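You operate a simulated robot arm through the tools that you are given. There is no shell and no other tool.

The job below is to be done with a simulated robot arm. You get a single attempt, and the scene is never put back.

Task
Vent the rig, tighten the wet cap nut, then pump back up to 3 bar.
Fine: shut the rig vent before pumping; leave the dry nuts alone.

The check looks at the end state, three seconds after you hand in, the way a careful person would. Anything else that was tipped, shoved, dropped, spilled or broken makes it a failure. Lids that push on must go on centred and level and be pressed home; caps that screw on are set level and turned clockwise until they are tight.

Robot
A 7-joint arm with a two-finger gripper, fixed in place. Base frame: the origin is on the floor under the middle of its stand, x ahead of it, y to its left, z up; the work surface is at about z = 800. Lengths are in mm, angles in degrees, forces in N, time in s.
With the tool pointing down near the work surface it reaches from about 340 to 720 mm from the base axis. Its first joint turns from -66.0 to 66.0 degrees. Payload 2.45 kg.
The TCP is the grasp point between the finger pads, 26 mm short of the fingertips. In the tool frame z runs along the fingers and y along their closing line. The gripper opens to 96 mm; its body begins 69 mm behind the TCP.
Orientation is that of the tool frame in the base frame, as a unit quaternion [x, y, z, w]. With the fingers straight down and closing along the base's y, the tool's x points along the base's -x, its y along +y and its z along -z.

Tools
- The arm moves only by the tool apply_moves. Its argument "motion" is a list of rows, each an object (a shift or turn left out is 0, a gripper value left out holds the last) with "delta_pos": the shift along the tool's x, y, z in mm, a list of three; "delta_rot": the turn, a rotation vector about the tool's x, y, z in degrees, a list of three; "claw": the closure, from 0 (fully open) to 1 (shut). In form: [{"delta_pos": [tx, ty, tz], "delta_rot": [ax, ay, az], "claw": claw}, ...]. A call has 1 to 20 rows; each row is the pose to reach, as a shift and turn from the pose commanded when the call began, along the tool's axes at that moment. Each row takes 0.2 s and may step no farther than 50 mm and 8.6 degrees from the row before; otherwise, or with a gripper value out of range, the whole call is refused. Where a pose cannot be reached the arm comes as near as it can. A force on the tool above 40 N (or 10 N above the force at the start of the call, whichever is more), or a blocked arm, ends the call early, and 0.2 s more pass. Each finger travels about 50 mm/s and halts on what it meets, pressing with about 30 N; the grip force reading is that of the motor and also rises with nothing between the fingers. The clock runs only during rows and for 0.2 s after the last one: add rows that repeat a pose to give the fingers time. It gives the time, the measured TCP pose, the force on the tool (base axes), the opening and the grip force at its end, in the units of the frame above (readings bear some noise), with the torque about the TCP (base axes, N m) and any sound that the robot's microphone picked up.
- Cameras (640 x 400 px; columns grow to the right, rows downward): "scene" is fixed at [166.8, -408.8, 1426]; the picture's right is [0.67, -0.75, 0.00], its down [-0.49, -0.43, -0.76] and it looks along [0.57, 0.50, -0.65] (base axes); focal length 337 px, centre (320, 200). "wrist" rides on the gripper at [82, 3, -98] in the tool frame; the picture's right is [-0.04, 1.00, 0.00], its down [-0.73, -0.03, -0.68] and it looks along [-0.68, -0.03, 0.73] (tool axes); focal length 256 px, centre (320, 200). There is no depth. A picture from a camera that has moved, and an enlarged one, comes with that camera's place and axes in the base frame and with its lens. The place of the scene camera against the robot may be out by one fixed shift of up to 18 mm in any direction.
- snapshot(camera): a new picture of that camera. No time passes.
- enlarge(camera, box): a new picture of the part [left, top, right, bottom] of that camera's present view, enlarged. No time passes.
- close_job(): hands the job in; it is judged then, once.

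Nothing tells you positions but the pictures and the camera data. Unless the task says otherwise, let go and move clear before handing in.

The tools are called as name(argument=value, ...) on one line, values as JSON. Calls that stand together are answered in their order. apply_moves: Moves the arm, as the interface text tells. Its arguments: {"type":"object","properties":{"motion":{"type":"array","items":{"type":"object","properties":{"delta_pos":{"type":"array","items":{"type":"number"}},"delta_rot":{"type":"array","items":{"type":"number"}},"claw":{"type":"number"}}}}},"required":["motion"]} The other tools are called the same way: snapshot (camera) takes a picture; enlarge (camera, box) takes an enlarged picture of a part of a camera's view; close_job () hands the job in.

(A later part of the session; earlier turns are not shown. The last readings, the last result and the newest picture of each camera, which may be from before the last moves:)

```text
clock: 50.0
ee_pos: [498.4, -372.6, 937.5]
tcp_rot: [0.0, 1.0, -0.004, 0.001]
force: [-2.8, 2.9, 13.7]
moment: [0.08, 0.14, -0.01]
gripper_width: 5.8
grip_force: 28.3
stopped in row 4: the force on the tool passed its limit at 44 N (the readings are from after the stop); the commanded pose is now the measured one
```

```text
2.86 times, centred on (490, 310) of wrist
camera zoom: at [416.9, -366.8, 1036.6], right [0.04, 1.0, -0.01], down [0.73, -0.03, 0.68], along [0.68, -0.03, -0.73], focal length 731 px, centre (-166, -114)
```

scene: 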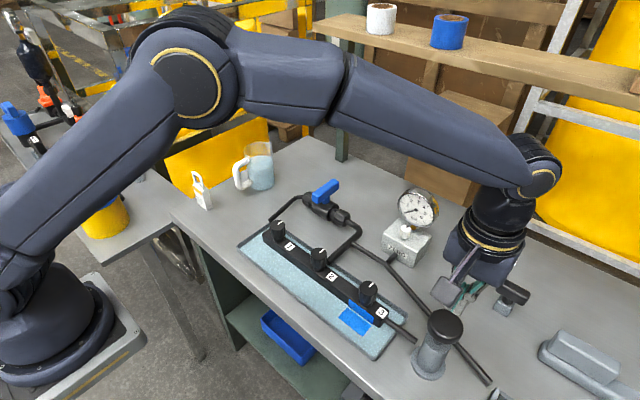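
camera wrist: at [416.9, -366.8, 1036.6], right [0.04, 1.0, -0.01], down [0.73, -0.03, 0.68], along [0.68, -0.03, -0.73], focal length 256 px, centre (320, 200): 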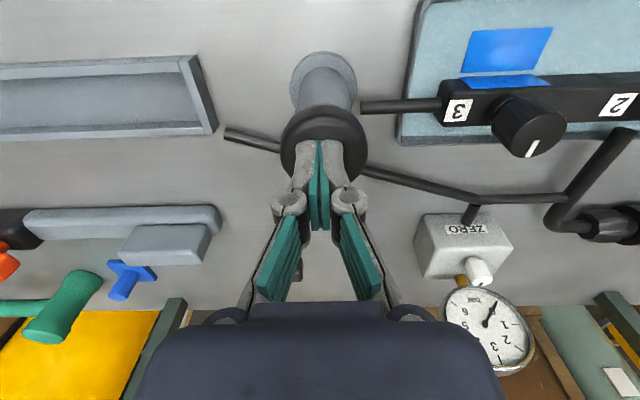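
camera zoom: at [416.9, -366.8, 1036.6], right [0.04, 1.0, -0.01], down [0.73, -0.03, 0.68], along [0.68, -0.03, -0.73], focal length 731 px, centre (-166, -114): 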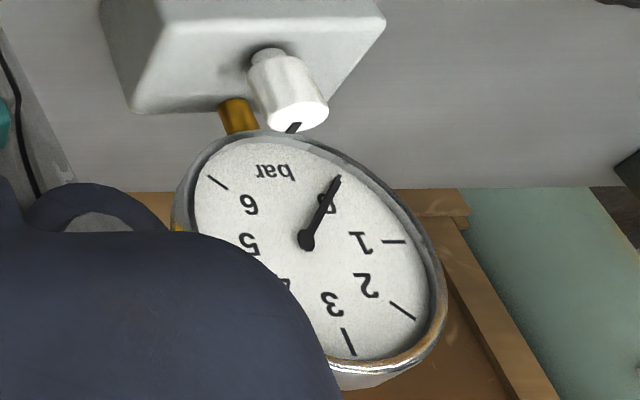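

The knob bottomed at about TCP z=935. The gauge still shows about 0. I'll lift and see whether the knob springs back.

apply_moves(motion=[{"delta_pos": [0, 0, -10], "claw": 1.0}, {"delta_pos": [0, 0, -20], "claw": 1.0}, {"delta_pos": [0, 0, -35], "claw": 1.0}, {"delta_pos": [0, 0, -50], "claw": 1.0}, {"delta_pos": [0, 0, -50], "claw": 1.0}])

snapshot(camera="wrist")

enlarge(camera="scene", box=[410, 280, 490, 390])

enlarge(camera="scene", box=[370, 180, 450, 270])

```text
clock: 51.2
ee_pos: [496.3, -370.1, 987.0]
tcp_rot: [0.001, 1.0, -0.003, 0.001]
force: [0.2, 0.4, 0.5]
moment: [0.0, -0.04, 0.02]
gripper_width: 0.0
grip_force: 28.5
```

```text
taken
camera wrist: at [414.6, -365.8, 1084.2], right [0.04, 1.0, 0.0], down [0.73, -0.03, 0.68], along [0.68, -0.03, -0.73], focal length 256 px, centre (320, 200)
```

wrist: 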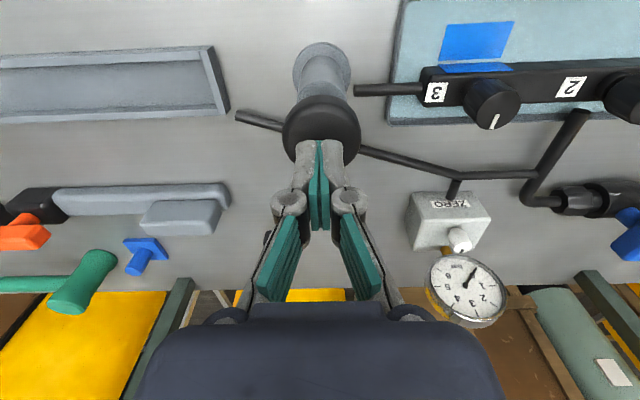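

```text
3.64 times, centred on (450, 335) of scene
camera zoom: at [166.8, -408.8, 1426.0], right [0.67, -0.75, 0.0], down [-0.49, -0.43, -0.76], along [0.57, 0.5, -0.65], focal length 1224 px, centre (-153, -291)
```

zoom: 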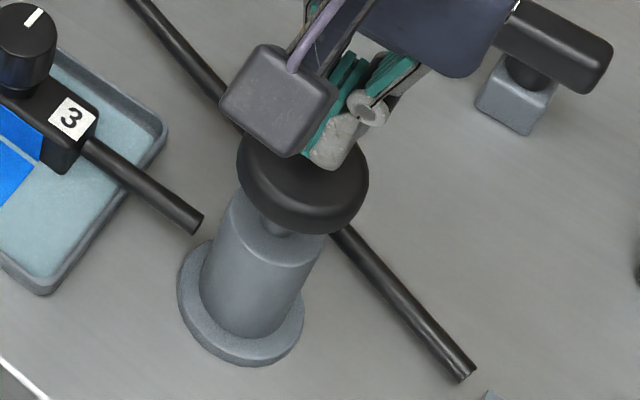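

```text
4.44 times, centred on (410, 225) of scene
camera zoom: at [166.8, -408.8, 1426.0], right [0.67, -0.75, 0.0], down [-0.49, -0.43, -0.76], along [0.57, 0.5, -0.65], focal length 1496 px, centre (-80, 89)
```

zoom: 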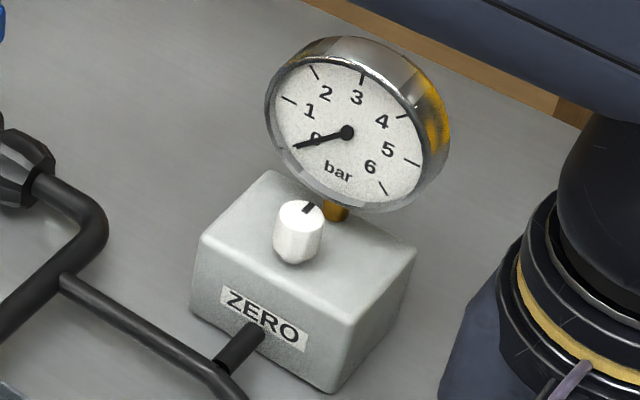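

The knob springs back by itself. I'll compare the needle closely against the 0 tick.

enlarge(camera="scene", box=[395, 185, 445, 232])

enlarge(camera="wrist", box=[420, 245, 510, 335])

enlarge(camera="scene", box=[330, 260, 400, 345])

```text
8.51 times, centred on (420, 208) of scene
camera zoom: at [166.8, -408.8, 1426.0], right [0.67, -0.75, 0.0], down [-0.49, -0.43, -0.76], along [0.57, 0.5, -0.65], focal length 2865 px, centre (-531, 128)
```

zoom: 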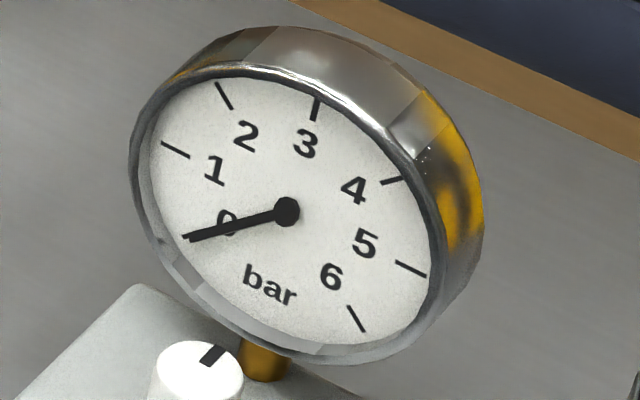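

```text
4.44 times, centred on (465, 290) of wrist
camera zoom: at [414.6, -365.8, 1084.2], right [0.04, 1.0, 0.0], down [0.73, -0.03, 0.68], along [0.68, -0.03, -0.73], focal length 1138 px, centre (-324, -200)
```

zoom: 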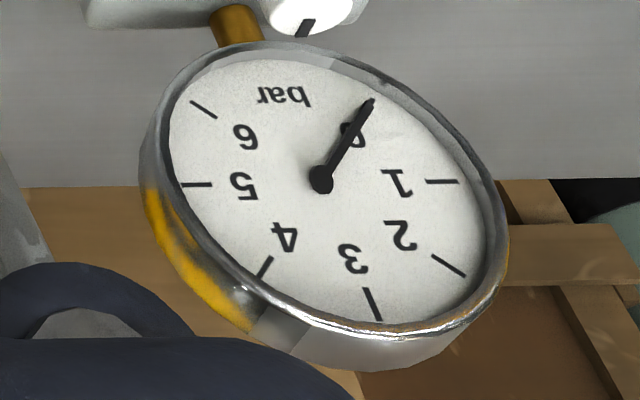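

```text
4.71 times, centred on (365, 302) of scene
camera zoom: at [166.8, -408.8, 1426.0], right [0.67, -0.75, 0.0], down [-0.49, -0.43, -0.76], along [0.57, 0.5, -0.65], focal length 1584 px, centre (108, -282)
```

zoom: 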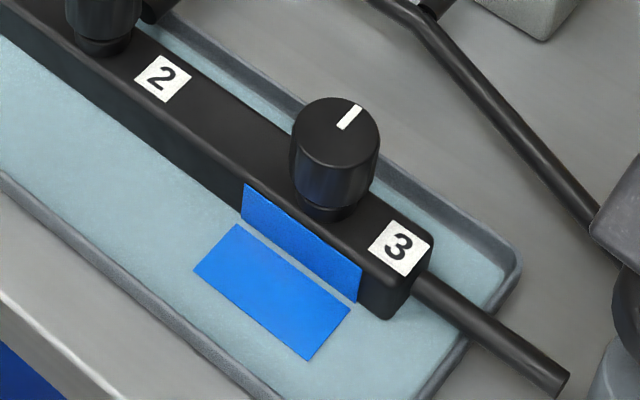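

The needle is exactly on 0 after one stroke. I'll do a few full strokes at a steady pace and check again.

apply_moves(motion=[{"delta_pos": [0, 0, 20], "claw": 1.0}, {"delta_pos": [0, 0, 30], "claw": 1.0}, {"delta_pos": [0, 0, 40], "claw": 1.0}, {"delta_pos": [0, 0, 47], "claw": 1.0}, {"delta_pos": [0, 0, 50], "claw": 1.0}, {"delta_pos": [0, 0, 50], "claw": 1.0}])

enlarge(camera="wrist", box=[420, 240, 560, 380])

enlarge(camera="scene", box=[410, 280, 490, 390])

```text
clock: 52.6
ee_pos: [499.2, -373.7, 938.8]
tcp_rot: [0.001, 1.0, -0.003, 0.002]
force: [-4.6, 3.1, 13.8]
moment: [0.08, 0.16, 0.0]
gripper_width: 6.0
grip_force: 28.4
```

```text
2.86 times, centred on (490, 310) of wrist
camera zoom: at [417.2, -368.2, 1036.7], right [0.04, 1.0, -0.01], down [0.73, -0.03, 0.68], along [0.68, -0.03, -0.73], focal length 731 px, centre (-166, -114)
```

zoom: 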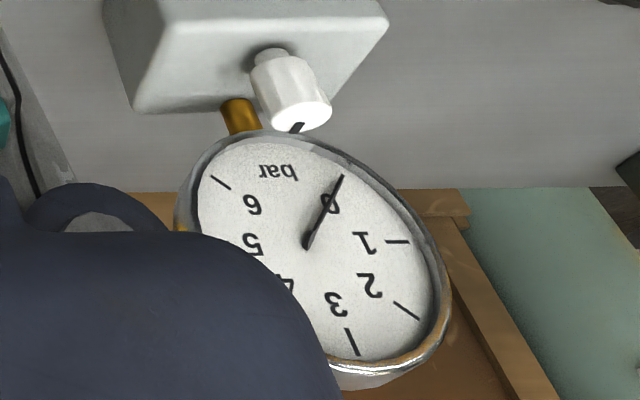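

```text
3.64 times, centred on (450, 335) of scene
camera zoom: at [166.5, -408.5, 1426.1], right [0.67, -0.75, 0.0], down [-0.49, -0.43, -0.76], along [0.57, 0.5, -0.65], focal length 1224 px, centre (-153, -291)
```

zoom: 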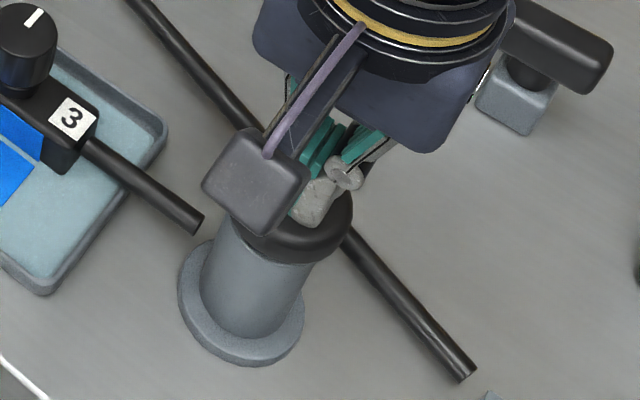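

Something about the needle looks different now: it is thinner and the hub is not visible. I'll zoom in before going on.

enlarge(camera="wrist", box=[465, 280, 525, 340])

enlarge(camera="scene", box=[395, 185, 445, 232])

enlarge(camera="wrist", box=[380, 0, 640, 190])

```text
6.67 times, centred on (495, 310) of wrist
camera zoom: at [417.2, -368.2, 1036.7], right [0.04, 1.0, -0.01], down [0.73, -0.03, 0.68], along [0.68, -0.03, -0.73], focal length 1707 px, centre (-847, -533)
```

zoom: 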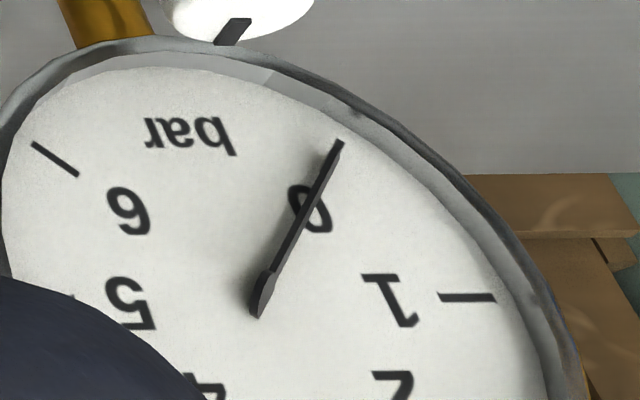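

```text
8.51 times, centred on (420, 208) of scene
camera zoom: at [166.5, -408.5, 1426.1], right [0.67, -0.75, 0.0], down [-0.49, -0.43, -0.76], along [0.57, 0.5, -0.65], focal length 2865 px, centre (-531, 128)
```

zoom: 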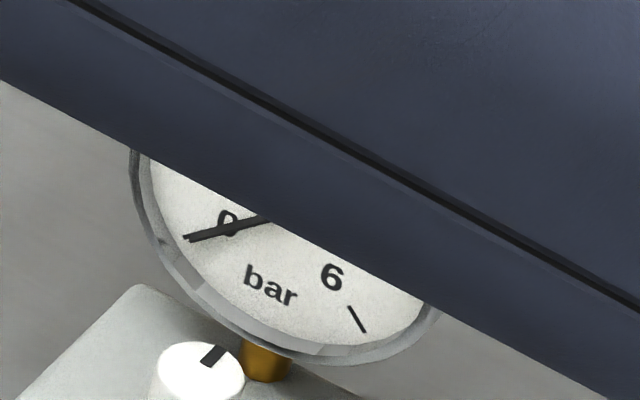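

```text
2.11 times, centred on (510, 95) of wrist
camera zoom: at [417.2, -368.2, 1036.7], right [0.04, 1.0, -0.01], down [0.73, -0.03, 0.68], along [0.68, -0.03, -0.73], focal length 539 px, centre (-80, 421)
```

zoom: 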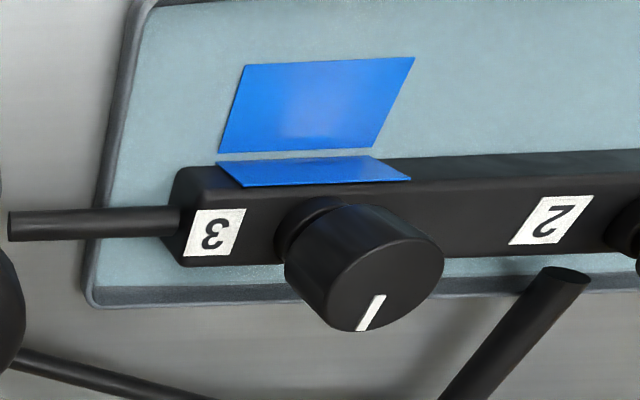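

The needle seems to have rolled about its own length rather than swung round the dial. I'll lift and view it from the unobstructed scene camera.

apply_moves(motion=[{"delta_pos": [0, 0, -10], "claw": 1.0}, {"delta_pos": [0, 0, -20], "claw": 1.0}, {"delta_pos": [0, 0, -30], "claw": 1.0}, {"delta_pos": [0, 0, -45], "claw": 1.0}, {"delta_pos": [0, 0, -50], "claw": 1.0}])

enlarge(camera="scene", box=[395, 185, 445, 232])

enlarge(camera="wrist", box=[420, 245, 510, 335])

enlarge(camera="scene", box=[410, 280, 490, 390])

```text
clock: 53.8
ee_pos: [499.4, -371.4, 985.6]
tcp_rot: [0.001, 1.0, -0.001, 0.001]
force: [0.1, -0.2, -0.6]
moment: [-0.03, 0.02, -0.02]
gripper_width: 0.1
grip_force: 28.7
```

```text
8.51 times, centred on (420, 208) of scene
camera zoom: at [166.8, -408.8, 1426.0], right [0.67, -0.75, 0.0], down [-0.49, -0.43, -0.76], along [0.57, 0.5, -0.65], focal length 2865 px, centre (-531, 128)
```

zoom: 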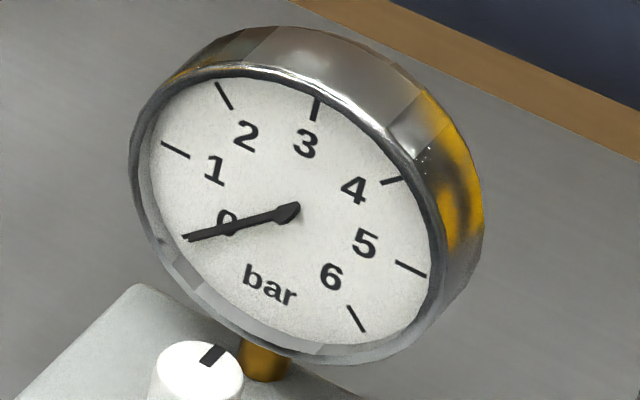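

```text
4.44 times, centred on (465, 290) of wrist
camera zoom: at [417.1, -366.4, 1083.6], right [0.04, 1.0, 0.0], down [0.73, -0.03, 0.68], along [0.68, -0.03, -0.73], focal length 1138 px, centre (-324, -200)
```

zoom: 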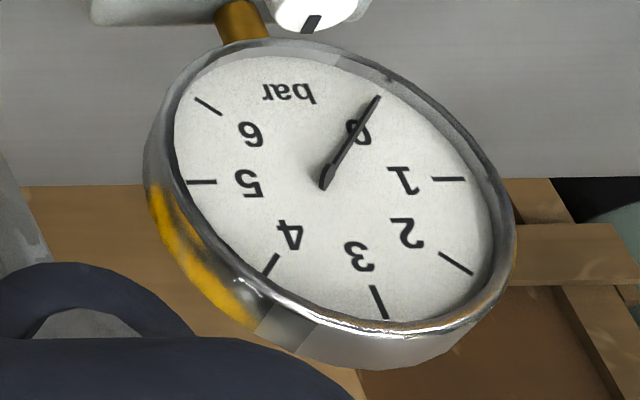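

```text
3.64 times, centred on (450, 335) of scene
camera zoom: at [166.8, -408.8, 1426.0], right [0.67, -0.75, 0.0], down [-0.49, -0.43, -0.76], along [0.57, 0.5, -0.65], focal length 1224 px, centre (-153, -291)
```

zoom: 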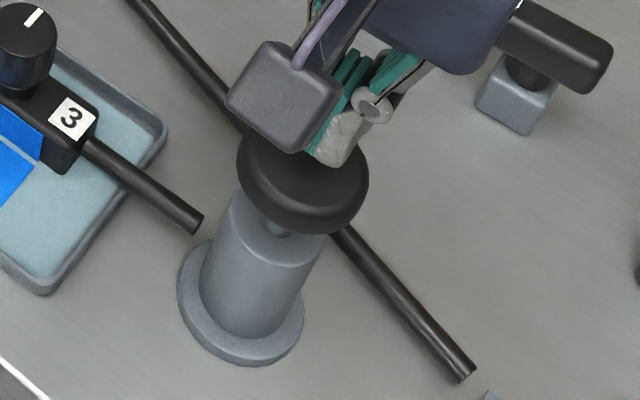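

enlarge(camera="scene", box=[414, 203, 434, 215])

enlarge(camera="wrist", box=[458, 260, 482, 292])

```text
16.00 times, centred on (424, 209) of scene
camera zoom: at [166.8, -408.8, 1426.0], right [0.67, -0.75, 0.0], down [-0.49, -0.43, -0.76], along [0.57, 0.5, -0.65], focal length 5387 px, centre (-1344, 56)
```

zoom: 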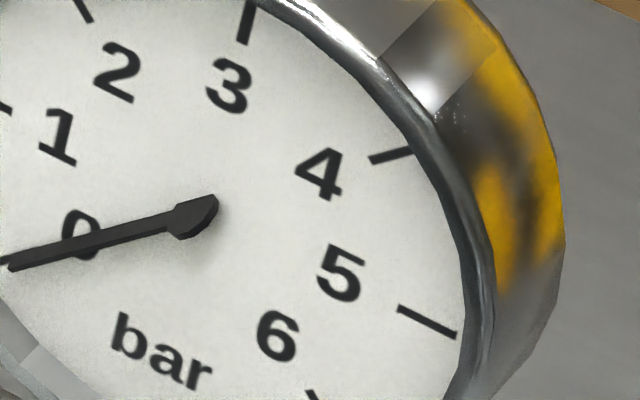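

```text
12.50 times, centred on (470, 276) of wrist
camera zoom: at [417.1, -366.4, 1083.6], right [0.04, 1.0, 0.0], down [0.73, -0.03, 0.68], along [0.68, -0.03, -0.73], focal length 3200 px, centre (-1555, -750)
```

zoom: 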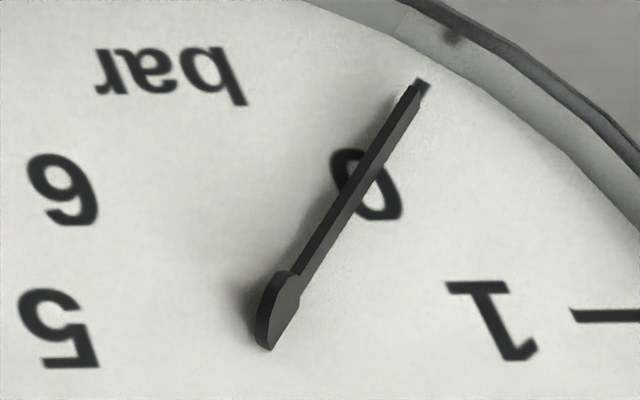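

The needle really does turn about its own long axis, staying over the 0, as pressure changes. It was rolled at the start when pressurised, flat after venting and rolled again after this stroke. I'll wait a second to see whether it is static.

apply_moves(motion=[{"claw": 1.0}, {"claw": 1.0}, {"claw": 1.0}, {"claw": 1.0}, {"claw": 1.0}])

enlarge(camera="scene", box=[414, 203, 434, 215])

enlarge(camera="wrist", box=[458, 260, 482, 292])

enlarge(camera="scene", box=[395, 195, 440, 250])

```text
clock: 55.0
ee_pos: [497.5, -371.5, 985.1]
tcp_rot: [0.001, 1.0, -0.004, 0.002]
force: [0.0, -0.4, 0.2]
moment: [0.01, -0.01, 0.01]
gripper_width: 0.3
grip_force: 28.1
```

```text
16.00 times, centred on (424, 209) of scene
camera zoom: at [166.8, -408.8, 1426.0], right [0.67, -0.75, 0.0], down [-0.49, -0.43, -0.76], along [0.57, 0.5, -0.65], focal length 5387 px, centre (-1344, 56)
```

zoom: 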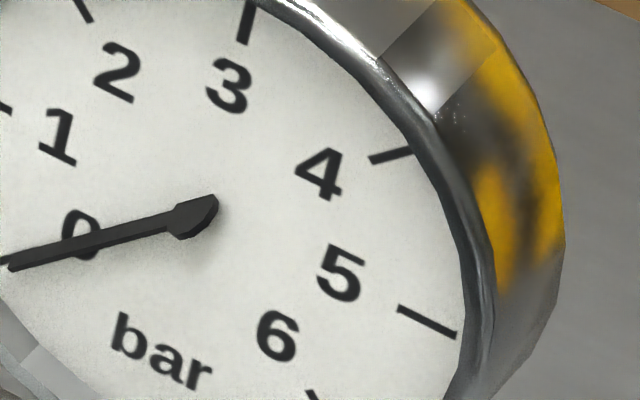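

```text
12.50 times, centred on (470, 276) of wrist
camera zoom: at [417.1, -366.5, 1083.6], right [0.04, 1.0, 0.0], down [0.73, -0.03, 0.68], along [0.68, -0.03, -0.73], focal length 3200 px, centre (-1555, -750)
```

zoom: 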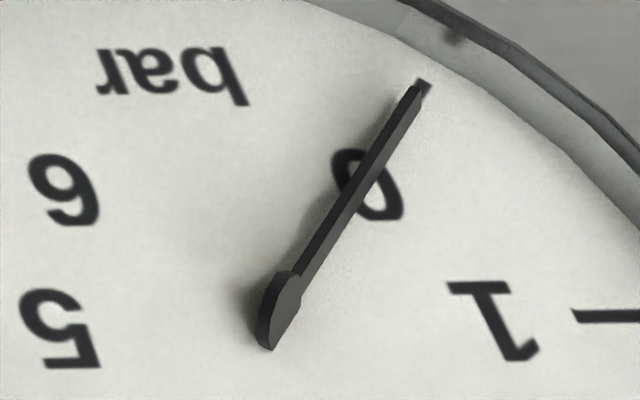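

```text
7.27 times, centred on (418, 222) of scene
camera zoom: at [166.8, -408.8, 1426.0], right [0.67, -0.75, 0.0], down [-0.49, -0.43, -0.76], along [0.57, 0.5, -0.65], focal length 2449 px, centre (-389, 36)
```

zoom: 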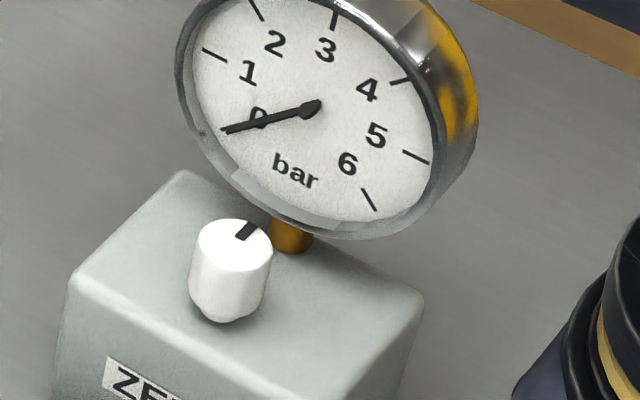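

The pressure is holding steady. I'll do a partial push and watch which way the needle rolls, to learn its direction and scale.

apply_moves(motion=[{"delta_pos": [0, 0, 15], "claw": 1.0}, {"delta_pos": [0, 0, 22], "claw": 1.0}, {"delta_pos": [0, 0, 29], "claw": 1.0}, {"delta_pos": [0, 0, 36], "claw": 1.0}, {"delta_pos": [0, 0, 36], "claw": 1.0}])

enlarge(camera="wrist", box=[465, 280, 525, 340])

enlarge(camera="scene", box=[414, 203, 434, 215])

enlarge(camera="scene", box=[410, 280, 490, 390])

```text
clock: 56.2
ee_pos: [497.9, -371.6, 951.1]
tcp_rot: [0.0, 1.0, -0.001, 0.001]
force: [0.5, 0.6, 2.0]
moment: [0.0, 0.02, 0.0]
gripper_width: 6.2
grip_force: 28.5
```

```text
6.67 times, centred on (495, 310) of wrist
camera zoom: at [417.6, -366.2, 1048.3], right [0.04, 1.0, 0.0], down [0.73, -0.03, 0.68], along [0.68, -0.03, -0.73], focal length 1707 px, centre (-847, -533)
```

zoom: 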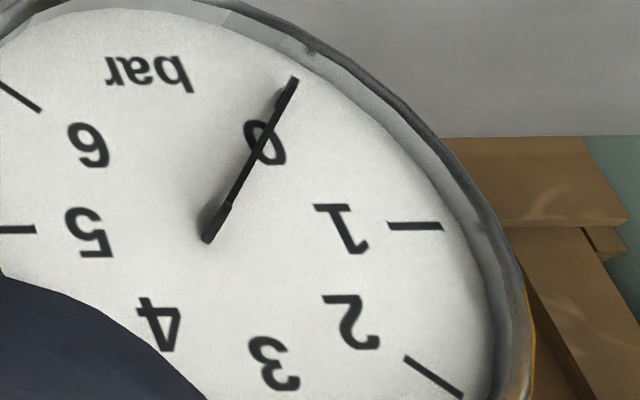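

```text
16.00 times, centred on (424, 209) of scene
camera zoom: at [166.8, -408.7, 1426.0], right [0.67, -0.75, 0.0], down [-0.49, -0.43, -0.76], along [0.57, 0.5, -0.65], focal length 5387 px, centre (-1344, 56)
```

zoom: 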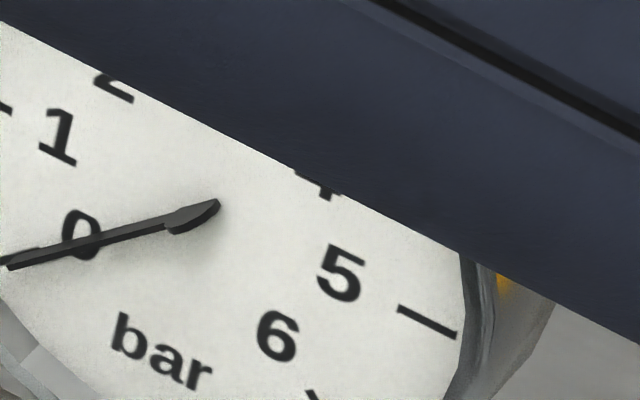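

```text
3.64 times, centred on (450, 335) of scene
camera zoom: at [166.8, -408.7, 1426.0], right [0.67, -0.75, 0.0], down [-0.49, -0.43, -0.76], along [0.57, 0.5, -0.65], focal length 1224 px, centre (-153, -291)
```

zoom: 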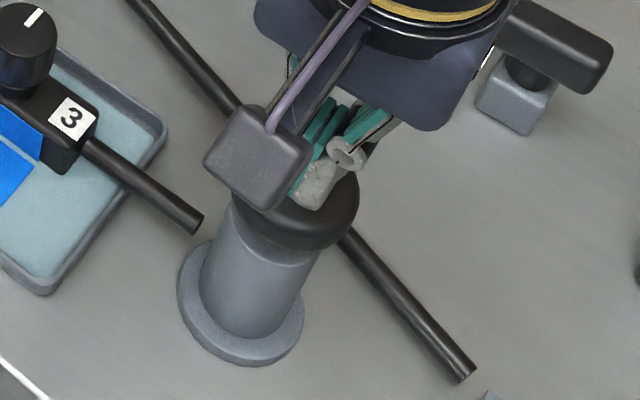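

Pushing about 14 mm rolled the needle further the same way, so pressure shows as the needle's roll angle, presumably 45° per bar from flat at 0. I'll finish this stroke and measure again.

apply_moves(motion=[{"delta_pos": [0, 0, 4], "claw": 1.0}, {"delta_pos": [0, 0, 8], "claw": 1.0}, {"delta_pos": [0, 0, 12], "claw": 1.0}, {"delta_pos": [0, 0, 12], "claw": 1.0}])

enlarge(camera="wrist", box=[465, 280, 525, 340])

enlarge(camera="scene", box=[414, 203, 434, 215])

```text
clock: 57.2
ee_pos: [498.6, -371.5, 939.7]
tcp_rot: [0.001, 1.0, -0.003, 0.002]
force: [0.0, 0.1, 6.3]
moment: [0.04, 0.07, -0.02]
gripper_width: 6.3
grip_force: 28.7
```

```text
6.67 times, centred on (495, 310) of wrist
camera zoom: at [417.5, -366.0, 1037.1], right [0.04, 1.0, 0.0], down [0.73, -0.03, 0.68], along [0.68, -0.03, -0.73], focal length 1707 px, centre (-847, -533)
```

zoom: 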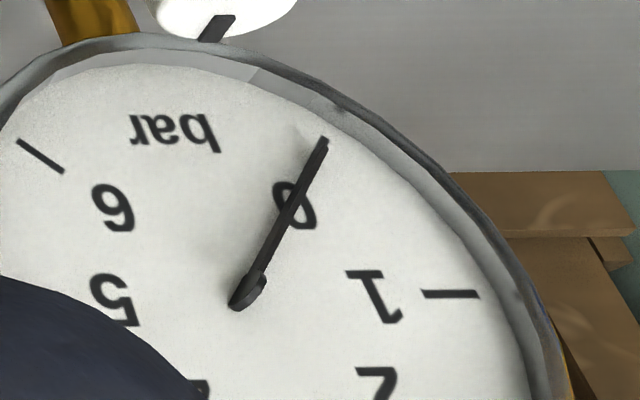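

```text
16.00 times, centred on (424, 209) of scene
camera zoom: at [166.7, -408.7, 1426.1], right [0.67, -0.75, 0.0], down [-0.49, -0.43, -0.76], along [0.57, 0.5, -0.65], focal length 5387 px, centre (-1344, 56)
```

zoom: 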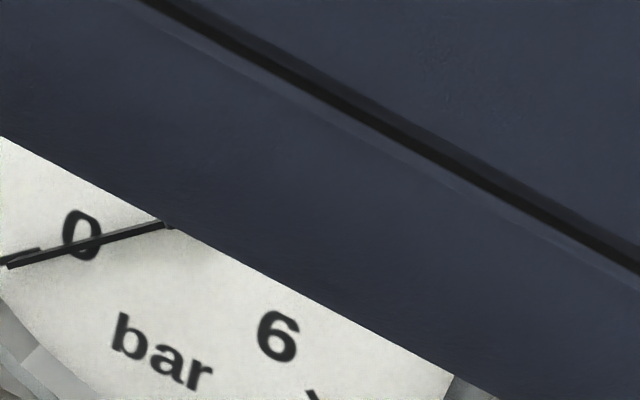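

apply_moves(motion=[{"delta_pos": [0, 0, -12], "claw": 1.0}, {"delta_pos": [0, 0, -24], "claw": 1.0}, {"delta_pos": [0, 0, -36], "claw": 1.0}, {"delta_pos": [0, 0, -48], "claw": 1.0}, {"delta_pos": [0, 0, -48], "claw": 1.0}])

enlarge(camera="scene", box=[414, 203, 434, 215])

enlarge(camera="wrist", box=[458, 260, 482, 292])

```text
clock: 58.4
ee_pos: [498.1, -371.2, 987.3]
tcp_rot: [0.001, 1.0, -0.003, 0.0]
force: [0.3, 1.4, -0.2]
moment: [-0.02, 0.0, 0.0]
gripper_width: 0.0
grip_force: 28.8
```

```text
16.00 times, centred on (424, 209) of scene
camera zoom: at [166.8, -408.8, 1426.0], right [0.67, -0.75, 0.0], down [-0.49, -0.43, -0.76], along [0.57, 0.5, -0.65], focal length 5387 px, centre (-1344, 56)
```

zoom: 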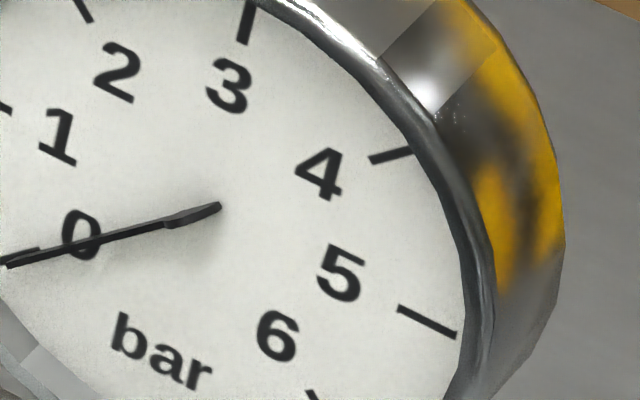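

```text
12.50 times, centred on (470, 276) of wrist
camera zoom: at [416.4, -365.8, 1084.2], right [0.04, 1.0, 0.0], down [0.73, -0.03, 0.68], along [0.68, -0.03, -0.73], focal length 3200 px, centre (-1555, -750)
```

zoom: 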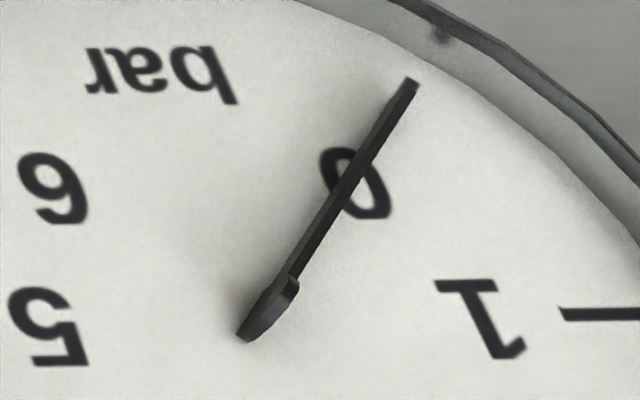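

The needle is now about edge-on to the scene camera, which by geometry is a roll of about 105–110° (≈2.4 bar). I need 135° for 3 bar, so I'll add a small partial push.

apply_moves(motion=[{"delta_pos": [0, 0, 14], "claw": 1.0}, {"delta_pos": [0, 0, 20], "claw": 1.0}, {"delta_pos": [0, 0, 26], "claw": 1.0}, {"delta_pos": [0, 0, 31], "claw": 1.0}, {"delta_pos": [0, 0, 31], "claw": 1.0}, {"delta_pos": [0, 0, 20], "claw": 1.0}, {"delta_pos": [0, 0, 5], "claw": 1.0}, {"delta_pos": [0, 0, 0], "claw": 1.0}])

enlarge(camera="scene", box=[414, 203, 434, 215])

enlarge(camera="wrist", box=[458, 260, 482, 292])

```text
clock: 60.2
ee_pos: [498.5, -371.6, 989.2]
tcp_rot: [0.001, 1.0, -0.002, 0.001]
force: [-0.5, -0.2, -0.1]
moment: [-0.03, 0.02, -0.03]
gripper_width: 0.1
grip_force: 29.0
```

```text
16.00 times, centred on (424, 209) of scene
camera zoom: at [166.8, -408.8, 1426.0], right [0.67, -0.75, 0.0], down [-0.49, -0.43, -0.76], along [0.57, 0.5, -0.65], focal length 5387 px, centre (-1344, 56)
```

zoom: 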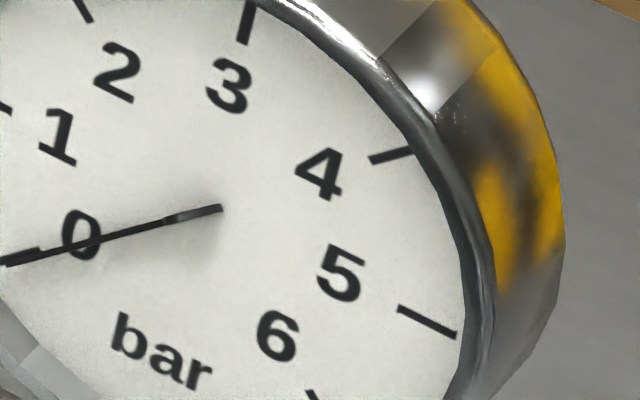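

```text
12.50 times, centred on (470, 276) of wrist
camera zoom: at [417.0, -366.5, 1086.1], right [0.04, 1.0, 0.0], down [0.73, -0.03, 0.68], along [0.68, -0.03, -0.73], focal length 3200 px, centre (-1555, -750)
```

zoom: 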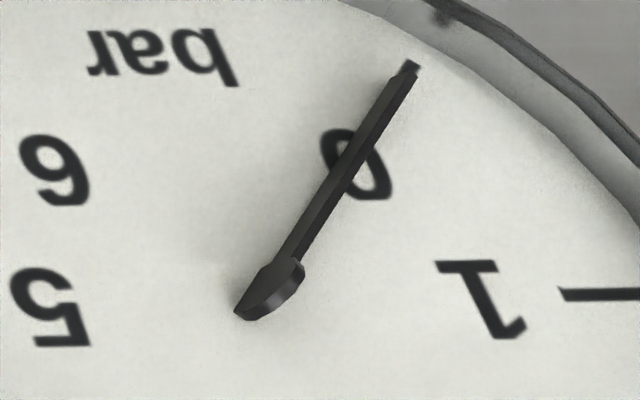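

The needle is now exactly edge-on to the scene camera, about 111° or 2.46 bar. One more measured push should bring it close to 3 bar, and then I'll verify from a viewpoint where 135° appears edge-on.

apply_moves(motion=[{"delta_pos": [0, 0, 14], "claw": 1.0}, {"delta_pos": [0, 0, 22], "claw": 1.0}, {"delta_pos": [0, 0, 30], "claw": 1.0}, {"delta_pos": [0, 0, 37], "claw": 1.0}, {"delta_pos": [0, 0, 37], "claw": 1.0}, {"delta_pos": [0, 0, 25], "claw": 1.0}, {"delta_pos": [0, 0, 10], "claw": 1.0}, {"delta_pos": [0, 0, 0], "claw": 1.0}])

enlarge(camera="scene", box=[414, 203, 434, 215])

enlarge(camera="wrist", box=[458, 260, 482, 292])

```text
clock: 62.0
ee_pos: [496.7, -370.5, 986.9]
tcp_rot: [0.001, 1.0, -0.002, 0.0]
force: [0.3, 0.5, -0.1]
moment: [0.03, -0.04, 0.0]
gripper_width: 0.2
grip_force: 28.3
```

```text
16.00 times, centred on (424, 209) of scene
camera zoom: at [166.8, -408.8, 1426.0], right [0.67, -0.75, 0.0], down [-0.49, -0.43, -0.76], along [0.57, 0.5, -0.65], focal length 5387 px, centre (-1344, 56)
```

zoom: 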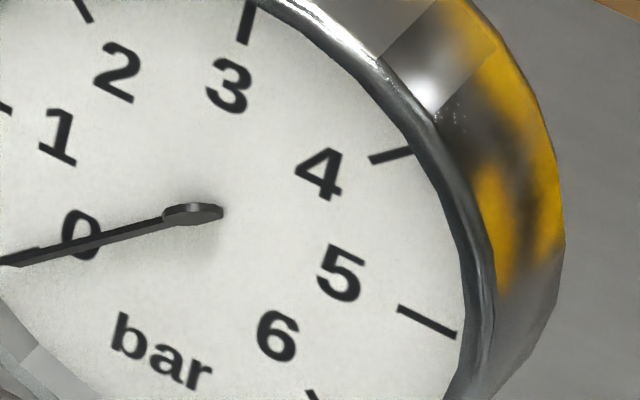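

```text
12.50 times, centred on (470, 276) of wrist
camera zoom: at [416.1, -365.7, 1084.4], right [0.04, 1.0, 0.0], down [0.73, -0.03, 0.68], along [0.68, -0.03, -0.73], focal length 3200 px, centre (-1555, -750)
```

zoom: 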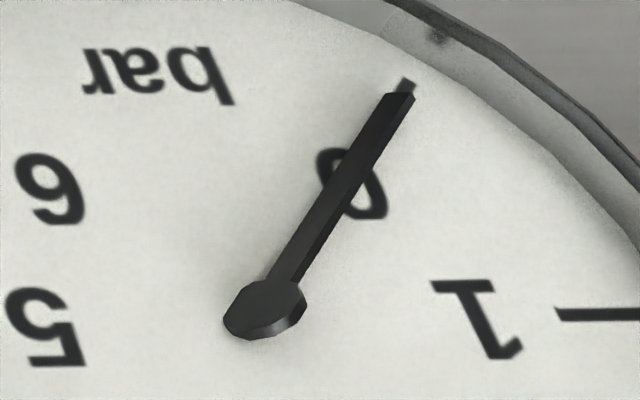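

Now I'll move the wrist camera to a viewpoint where a needle rolled 135° (3 bar) would appear exactly edge-on.

apply_moves(motion=[{"delta_pos": [-10, 8, -40], "claw": 1.0}, {"delta_pos": [-35, 30, -75], "claw": 1.0}, {"delta_pos": [-62, 56, -105], "claw": 1.0}, {"delta_pos": [-90, 82, -135], "claw": 1.0}, {"delta_pos": [-118.5, 106.5, -157], "claw": 1.0}, {"delta_pos": [-118.5, 106.5, -157], "claw": 1.0}, {"delta_pos": [-118.5, 106.5, -157], "claw": 1.0}])

snapshot(camera="wrist")

enlarge(camera="wrist", box=[340, 110, 400, 150])

enlarge(camera="scene", box=[414, 203, 434, 215])

```text
clock: 63.6
ee_pos: [617.0, -262.8, 1140.9]
tcp_rot: [0.001, 1.0, -0.002, 0.0]
force: [0.6, 0.8, 0.4]
moment: [0.01, -0.02, 0.0]
gripper_width: 0.0
grip_force: 28.4
```

```text
taken
camera wrist: at [535.2, -258.0, 1239.5], right [0.04, 1.0, 0.0], down [0.73, -0.03, 0.68], along [0.68, -0.03, -0.73], focal length 256 px, centre (320, 200)
```

wrist: 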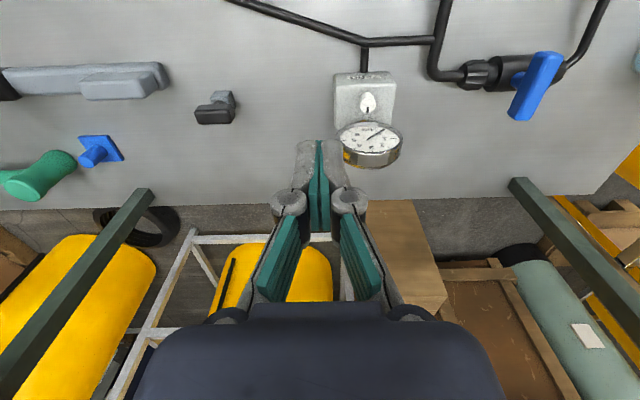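

```text
10.00 times, centred on (370, 130) of wrist
camera zoom: at [535.2, -258.0, 1239.5], right [0.04, 1.0, 0.0], down [0.73, -0.03, 0.68], along [0.68, -0.03, -0.73], focal length 2560 px, centre (-180, 900)
```

zoom: 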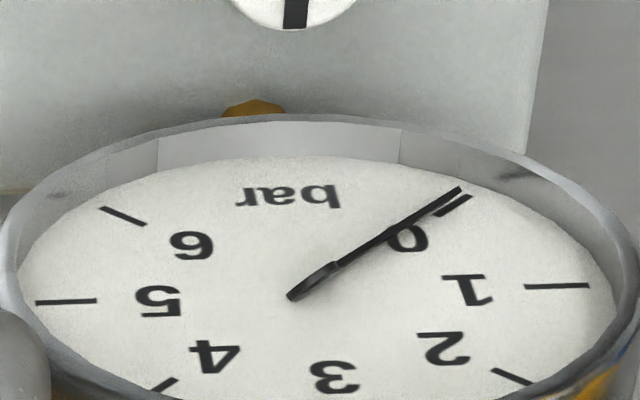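

```text
16.00 times, centred on (424, 209) of scene
camera zoom: at [166.9, -408.7, 1426.0], right [0.67, -0.75, 0.0], down [-0.49, -0.43, -0.76], along [0.57, 0.5, -0.65], focal length 5387 px, centre (-1344, 56)
```

zoom: 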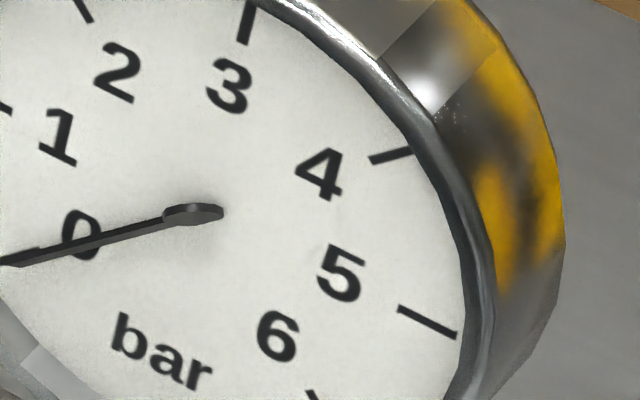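

enlarge(camera="wrist", box=[360, 120, 384, 136])

```text
16.00 times, centred on (372, 128) of wrist
camera zoom: at [535.2, -258.0, 1239.5], right [0.04, 1.0, 0.0], down [0.73, -0.03, 0.68], along [0.68, -0.03, -0.73], focal length 4096 px, centre (-512, 1352)
```

zoom: 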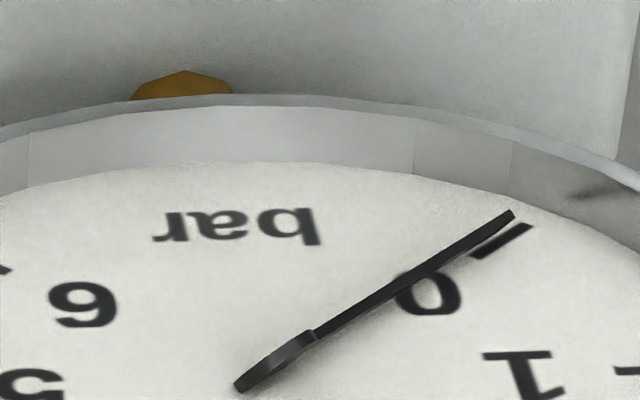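

At this 134.7° viewpoint the needle looks nearly edge-on. I'll bracket it by shifting the camera to the 130° and 140° edge-on viewpoints and comparing.

apply_moves(motion=[{"delta_pos": [36, 0, 0], "claw": 1.0}, {"delta_pos": [36, 0, 0], "claw": 1.0}, {"delta_pos": [36, 0, 0], "claw": 1.0}])

snapshot(camera="wrist")

enlarge(camera="wrist", box=[358, 133, 382, 149])

```text
clock: 64.4
ee_pos: [578.2, -262.4, 1145.3]
tcp_rot: [0.001, 1.0, -0.003, 0.001]
force: [0.0, 0.1, 0.2]
moment: [0.0, -0.01, -0.02]
gripper_width: 0.2
grip_force: 28.2
```

```text
taken
camera wrist: at [497.0, -257.5, 1242.4], right [0.04, 1.0, 0.0], down [0.73, -0.03, 0.68], along [0.68, -0.03, -0.73], focal length 256 px, centre (320, 200)
```

wrist: 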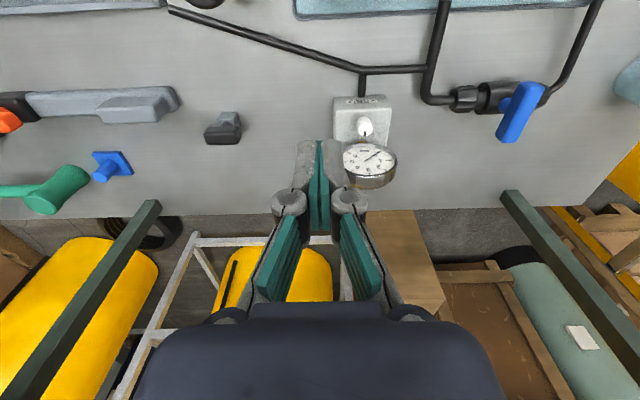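

```text
16.00 times, centred on (370, 141) of wrist
camera zoom: at [497.0, -257.5, 1242.4], right [0.04, 1.0, 0.0], down [0.73, -0.03, 0.68], along [0.68, -0.03, -0.73], focal length 4096 px, centre (-480, 1144)
```

zoom: 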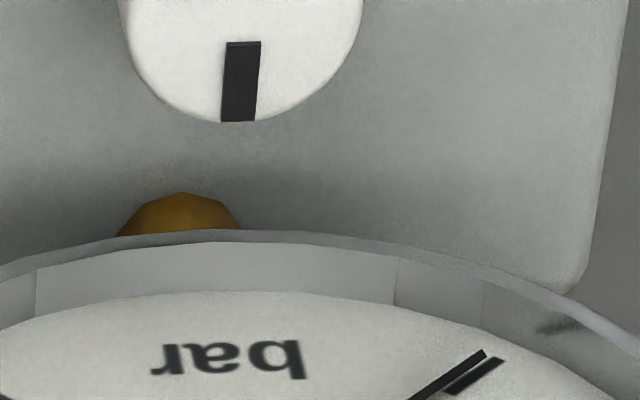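

enlarge(camera="wrist", box=[358, 148, 382, 164])

enlarge(camera="wrist", box=[340, 135, 400, 175])

```text
16.00 times, centred on (370, 156) of wrist
camera zoom: at [497.0, -257.5, 1242.4], right [0.04, 1.0, 0.0], down [0.73, -0.03, 0.68], along [0.68, -0.03, -0.73], focal length 4096 px, centre (-480, 904)
```

zoom: 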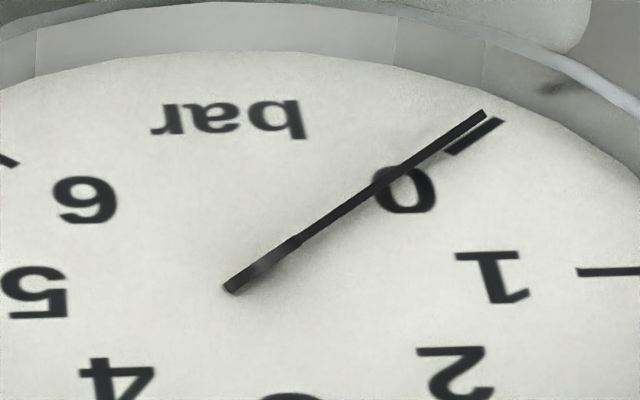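

```text
10.00 times, centred on (370, 155) of wrist
camera zoom: at [497.0, -257.5, 1242.4], right [0.04, 1.0, 0.0], down [0.73, -0.03, 0.68], along [0.68, -0.03, -0.73], focal length 2560 px, centre (-180, 650)
```

zoom: 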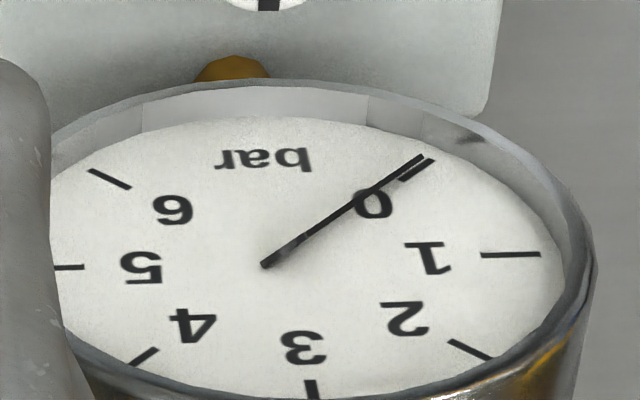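

At the 129.6° viewpoint the needle is perfectly edge-on, so the pressure is about 2.88 bar. I'll go back and give the pump a small push of about 3 mm past contact to reach 3.0.

apply_moves(motion=[{"delta_pos": [20, -25, 20], "claw": 1.0}, {"delta_pos": [40, -52, 45], "claw": 1.0}, {"delta_pos": [60, -80, 75], "claw": 1.0}, {"delta_pos": [82.5, -106.5, 110], "claw": 1.0}, {"delta_pos": [82.5, -106.5, 150], "claw": 1.0}, {"delta_pos": [82.5, -106.5, 157], "claw": 1.0}, {"delta_pos": [82.5, -106.5, 171], "claw": 1.0}, {"delta_pos": [82.5, -106.5, 179], "claw": 1.0}, {"delta_pos": [82.5, -106.5, 183], "claw": 1.0}, {"delta_pos": [82.5, -106.5, 186], "claw": 1.0}, {"delta_pos": [82.5, -106.5, 186], "claw": 1.0}, {"delta_pos": [82.5, -106.5, 175], "claw": 1.0}, {"delta_pos": [82.5, -106.5, 157], "claw": 1.0}, {"delta_pos": [82.5, -106.5, 157], "claw": 1.0}])

enlarge(camera="scene", box=[414, 203, 434, 215])

enlarge(camera="wrist", box=[458, 260, 482, 292])

```text
clock: 67.4
ee_pos: [498.0, -371.9, 987.5]
tcp_rot: [0.001, 1.0, -0.002, 0.001]
force: [-0.1, -0.5, -0.3]
moment: [0.01, -0.01, 0.02]
gripper_width: 0.1
grip_force: 28.4
```

```text
16.00 times, centred on (424, 209) of scene
camera zoom: at [166.8, -408.8, 1426.0], right [0.67, -0.75, 0.0], down [-0.49, -0.43, -0.76], along [0.57, 0.5, -0.65], focal length 5387 px, centre (-1344, 56)
```

zoom: 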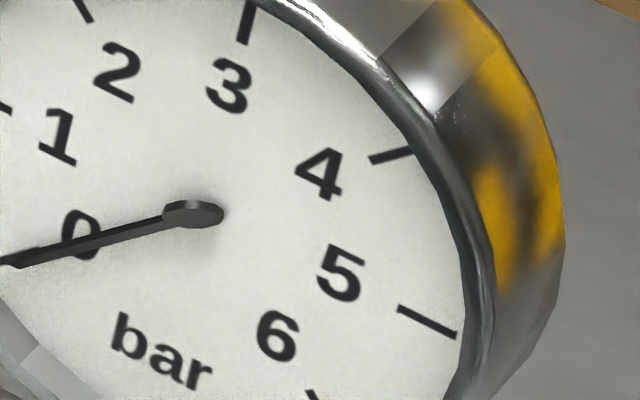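

```text
12.50 times, centred on (470, 276) of wrist
camera zoom: at [416.1, -366.9, 1084.4], right [0.04, 1.0, 0.0], down [0.73, -0.03, 0.68], along [0.68, -0.03, -0.73], focal length 3200 px, centre (-1555, -750)
```

zoom: 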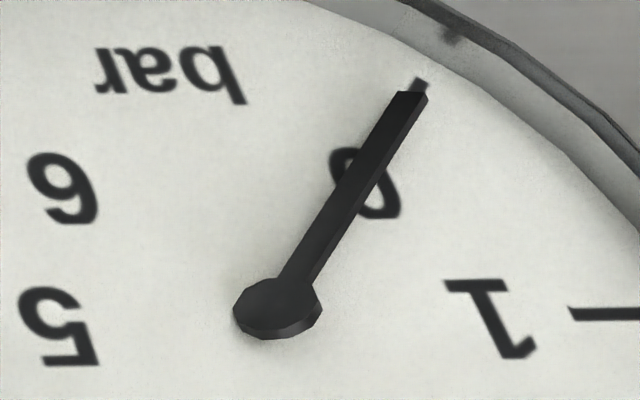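

apply_moves(motion=[{"delta_pos": [-10, 8, -40], "claw": 1.0}, {"delta_pos": [-35, 30, -75], "claw": 1.0}, {"delta_pos": [-62, 56, -105], "claw": 1.0}, {"delta_pos": [-90, 82, -135], "claw": 1.0}, {"delta_pos": [-118.5, 106.5, -157], "claw": 1.0}, {"delta_pos": [-118.5, 106.5, -157], "claw": 1.0}, {"delta_pos": [-118.5, 106.5, -157], "claw": 1.0}])

enlarge(camera="wrist", box=[358, 122, 382, 138])

enlarge(camera="wrist", box=[340, 110, 400, 150])

```text
clock: 69.0
ee_pos: [619.1, -264.2, 1142.3]
tcp_rot: [0.001, 1.0, -0.002, 0.001]
force: [0.3, -0.3, -0.4]
moment: [0.0, 0.01, -0.01]
gripper_width: 0.0
grip_force: 28.2
```

```text
16.00 times, centred on (370, 130) of wrist
camera zoom: at [537.0, -259.3, 1240.9], right [0.04, 1.0, 0.0], down [0.73, -0.03, 0.68], along [0.68, -0.03, -0.73], focal length 4096 px, centre (-480, 1320)
```

zoom: 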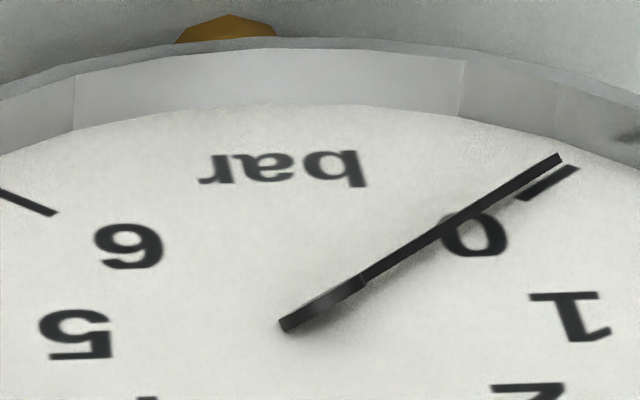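

```text
10.00 times, centred on (370, 130) of wrist
camera zoom: at [537.0, -259.3, 1240.9], right [0.04, 1.0, 0.0], down [0.73, -0.03, 0.68], along [0.68, -0.03, -0.73], focal length 2560 px, centre (-180, 900)
```

zoom: 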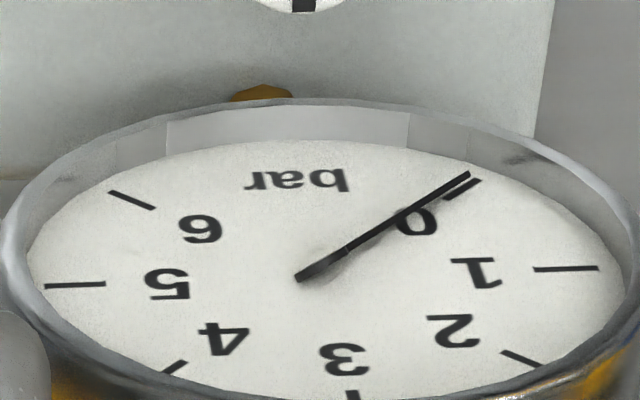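

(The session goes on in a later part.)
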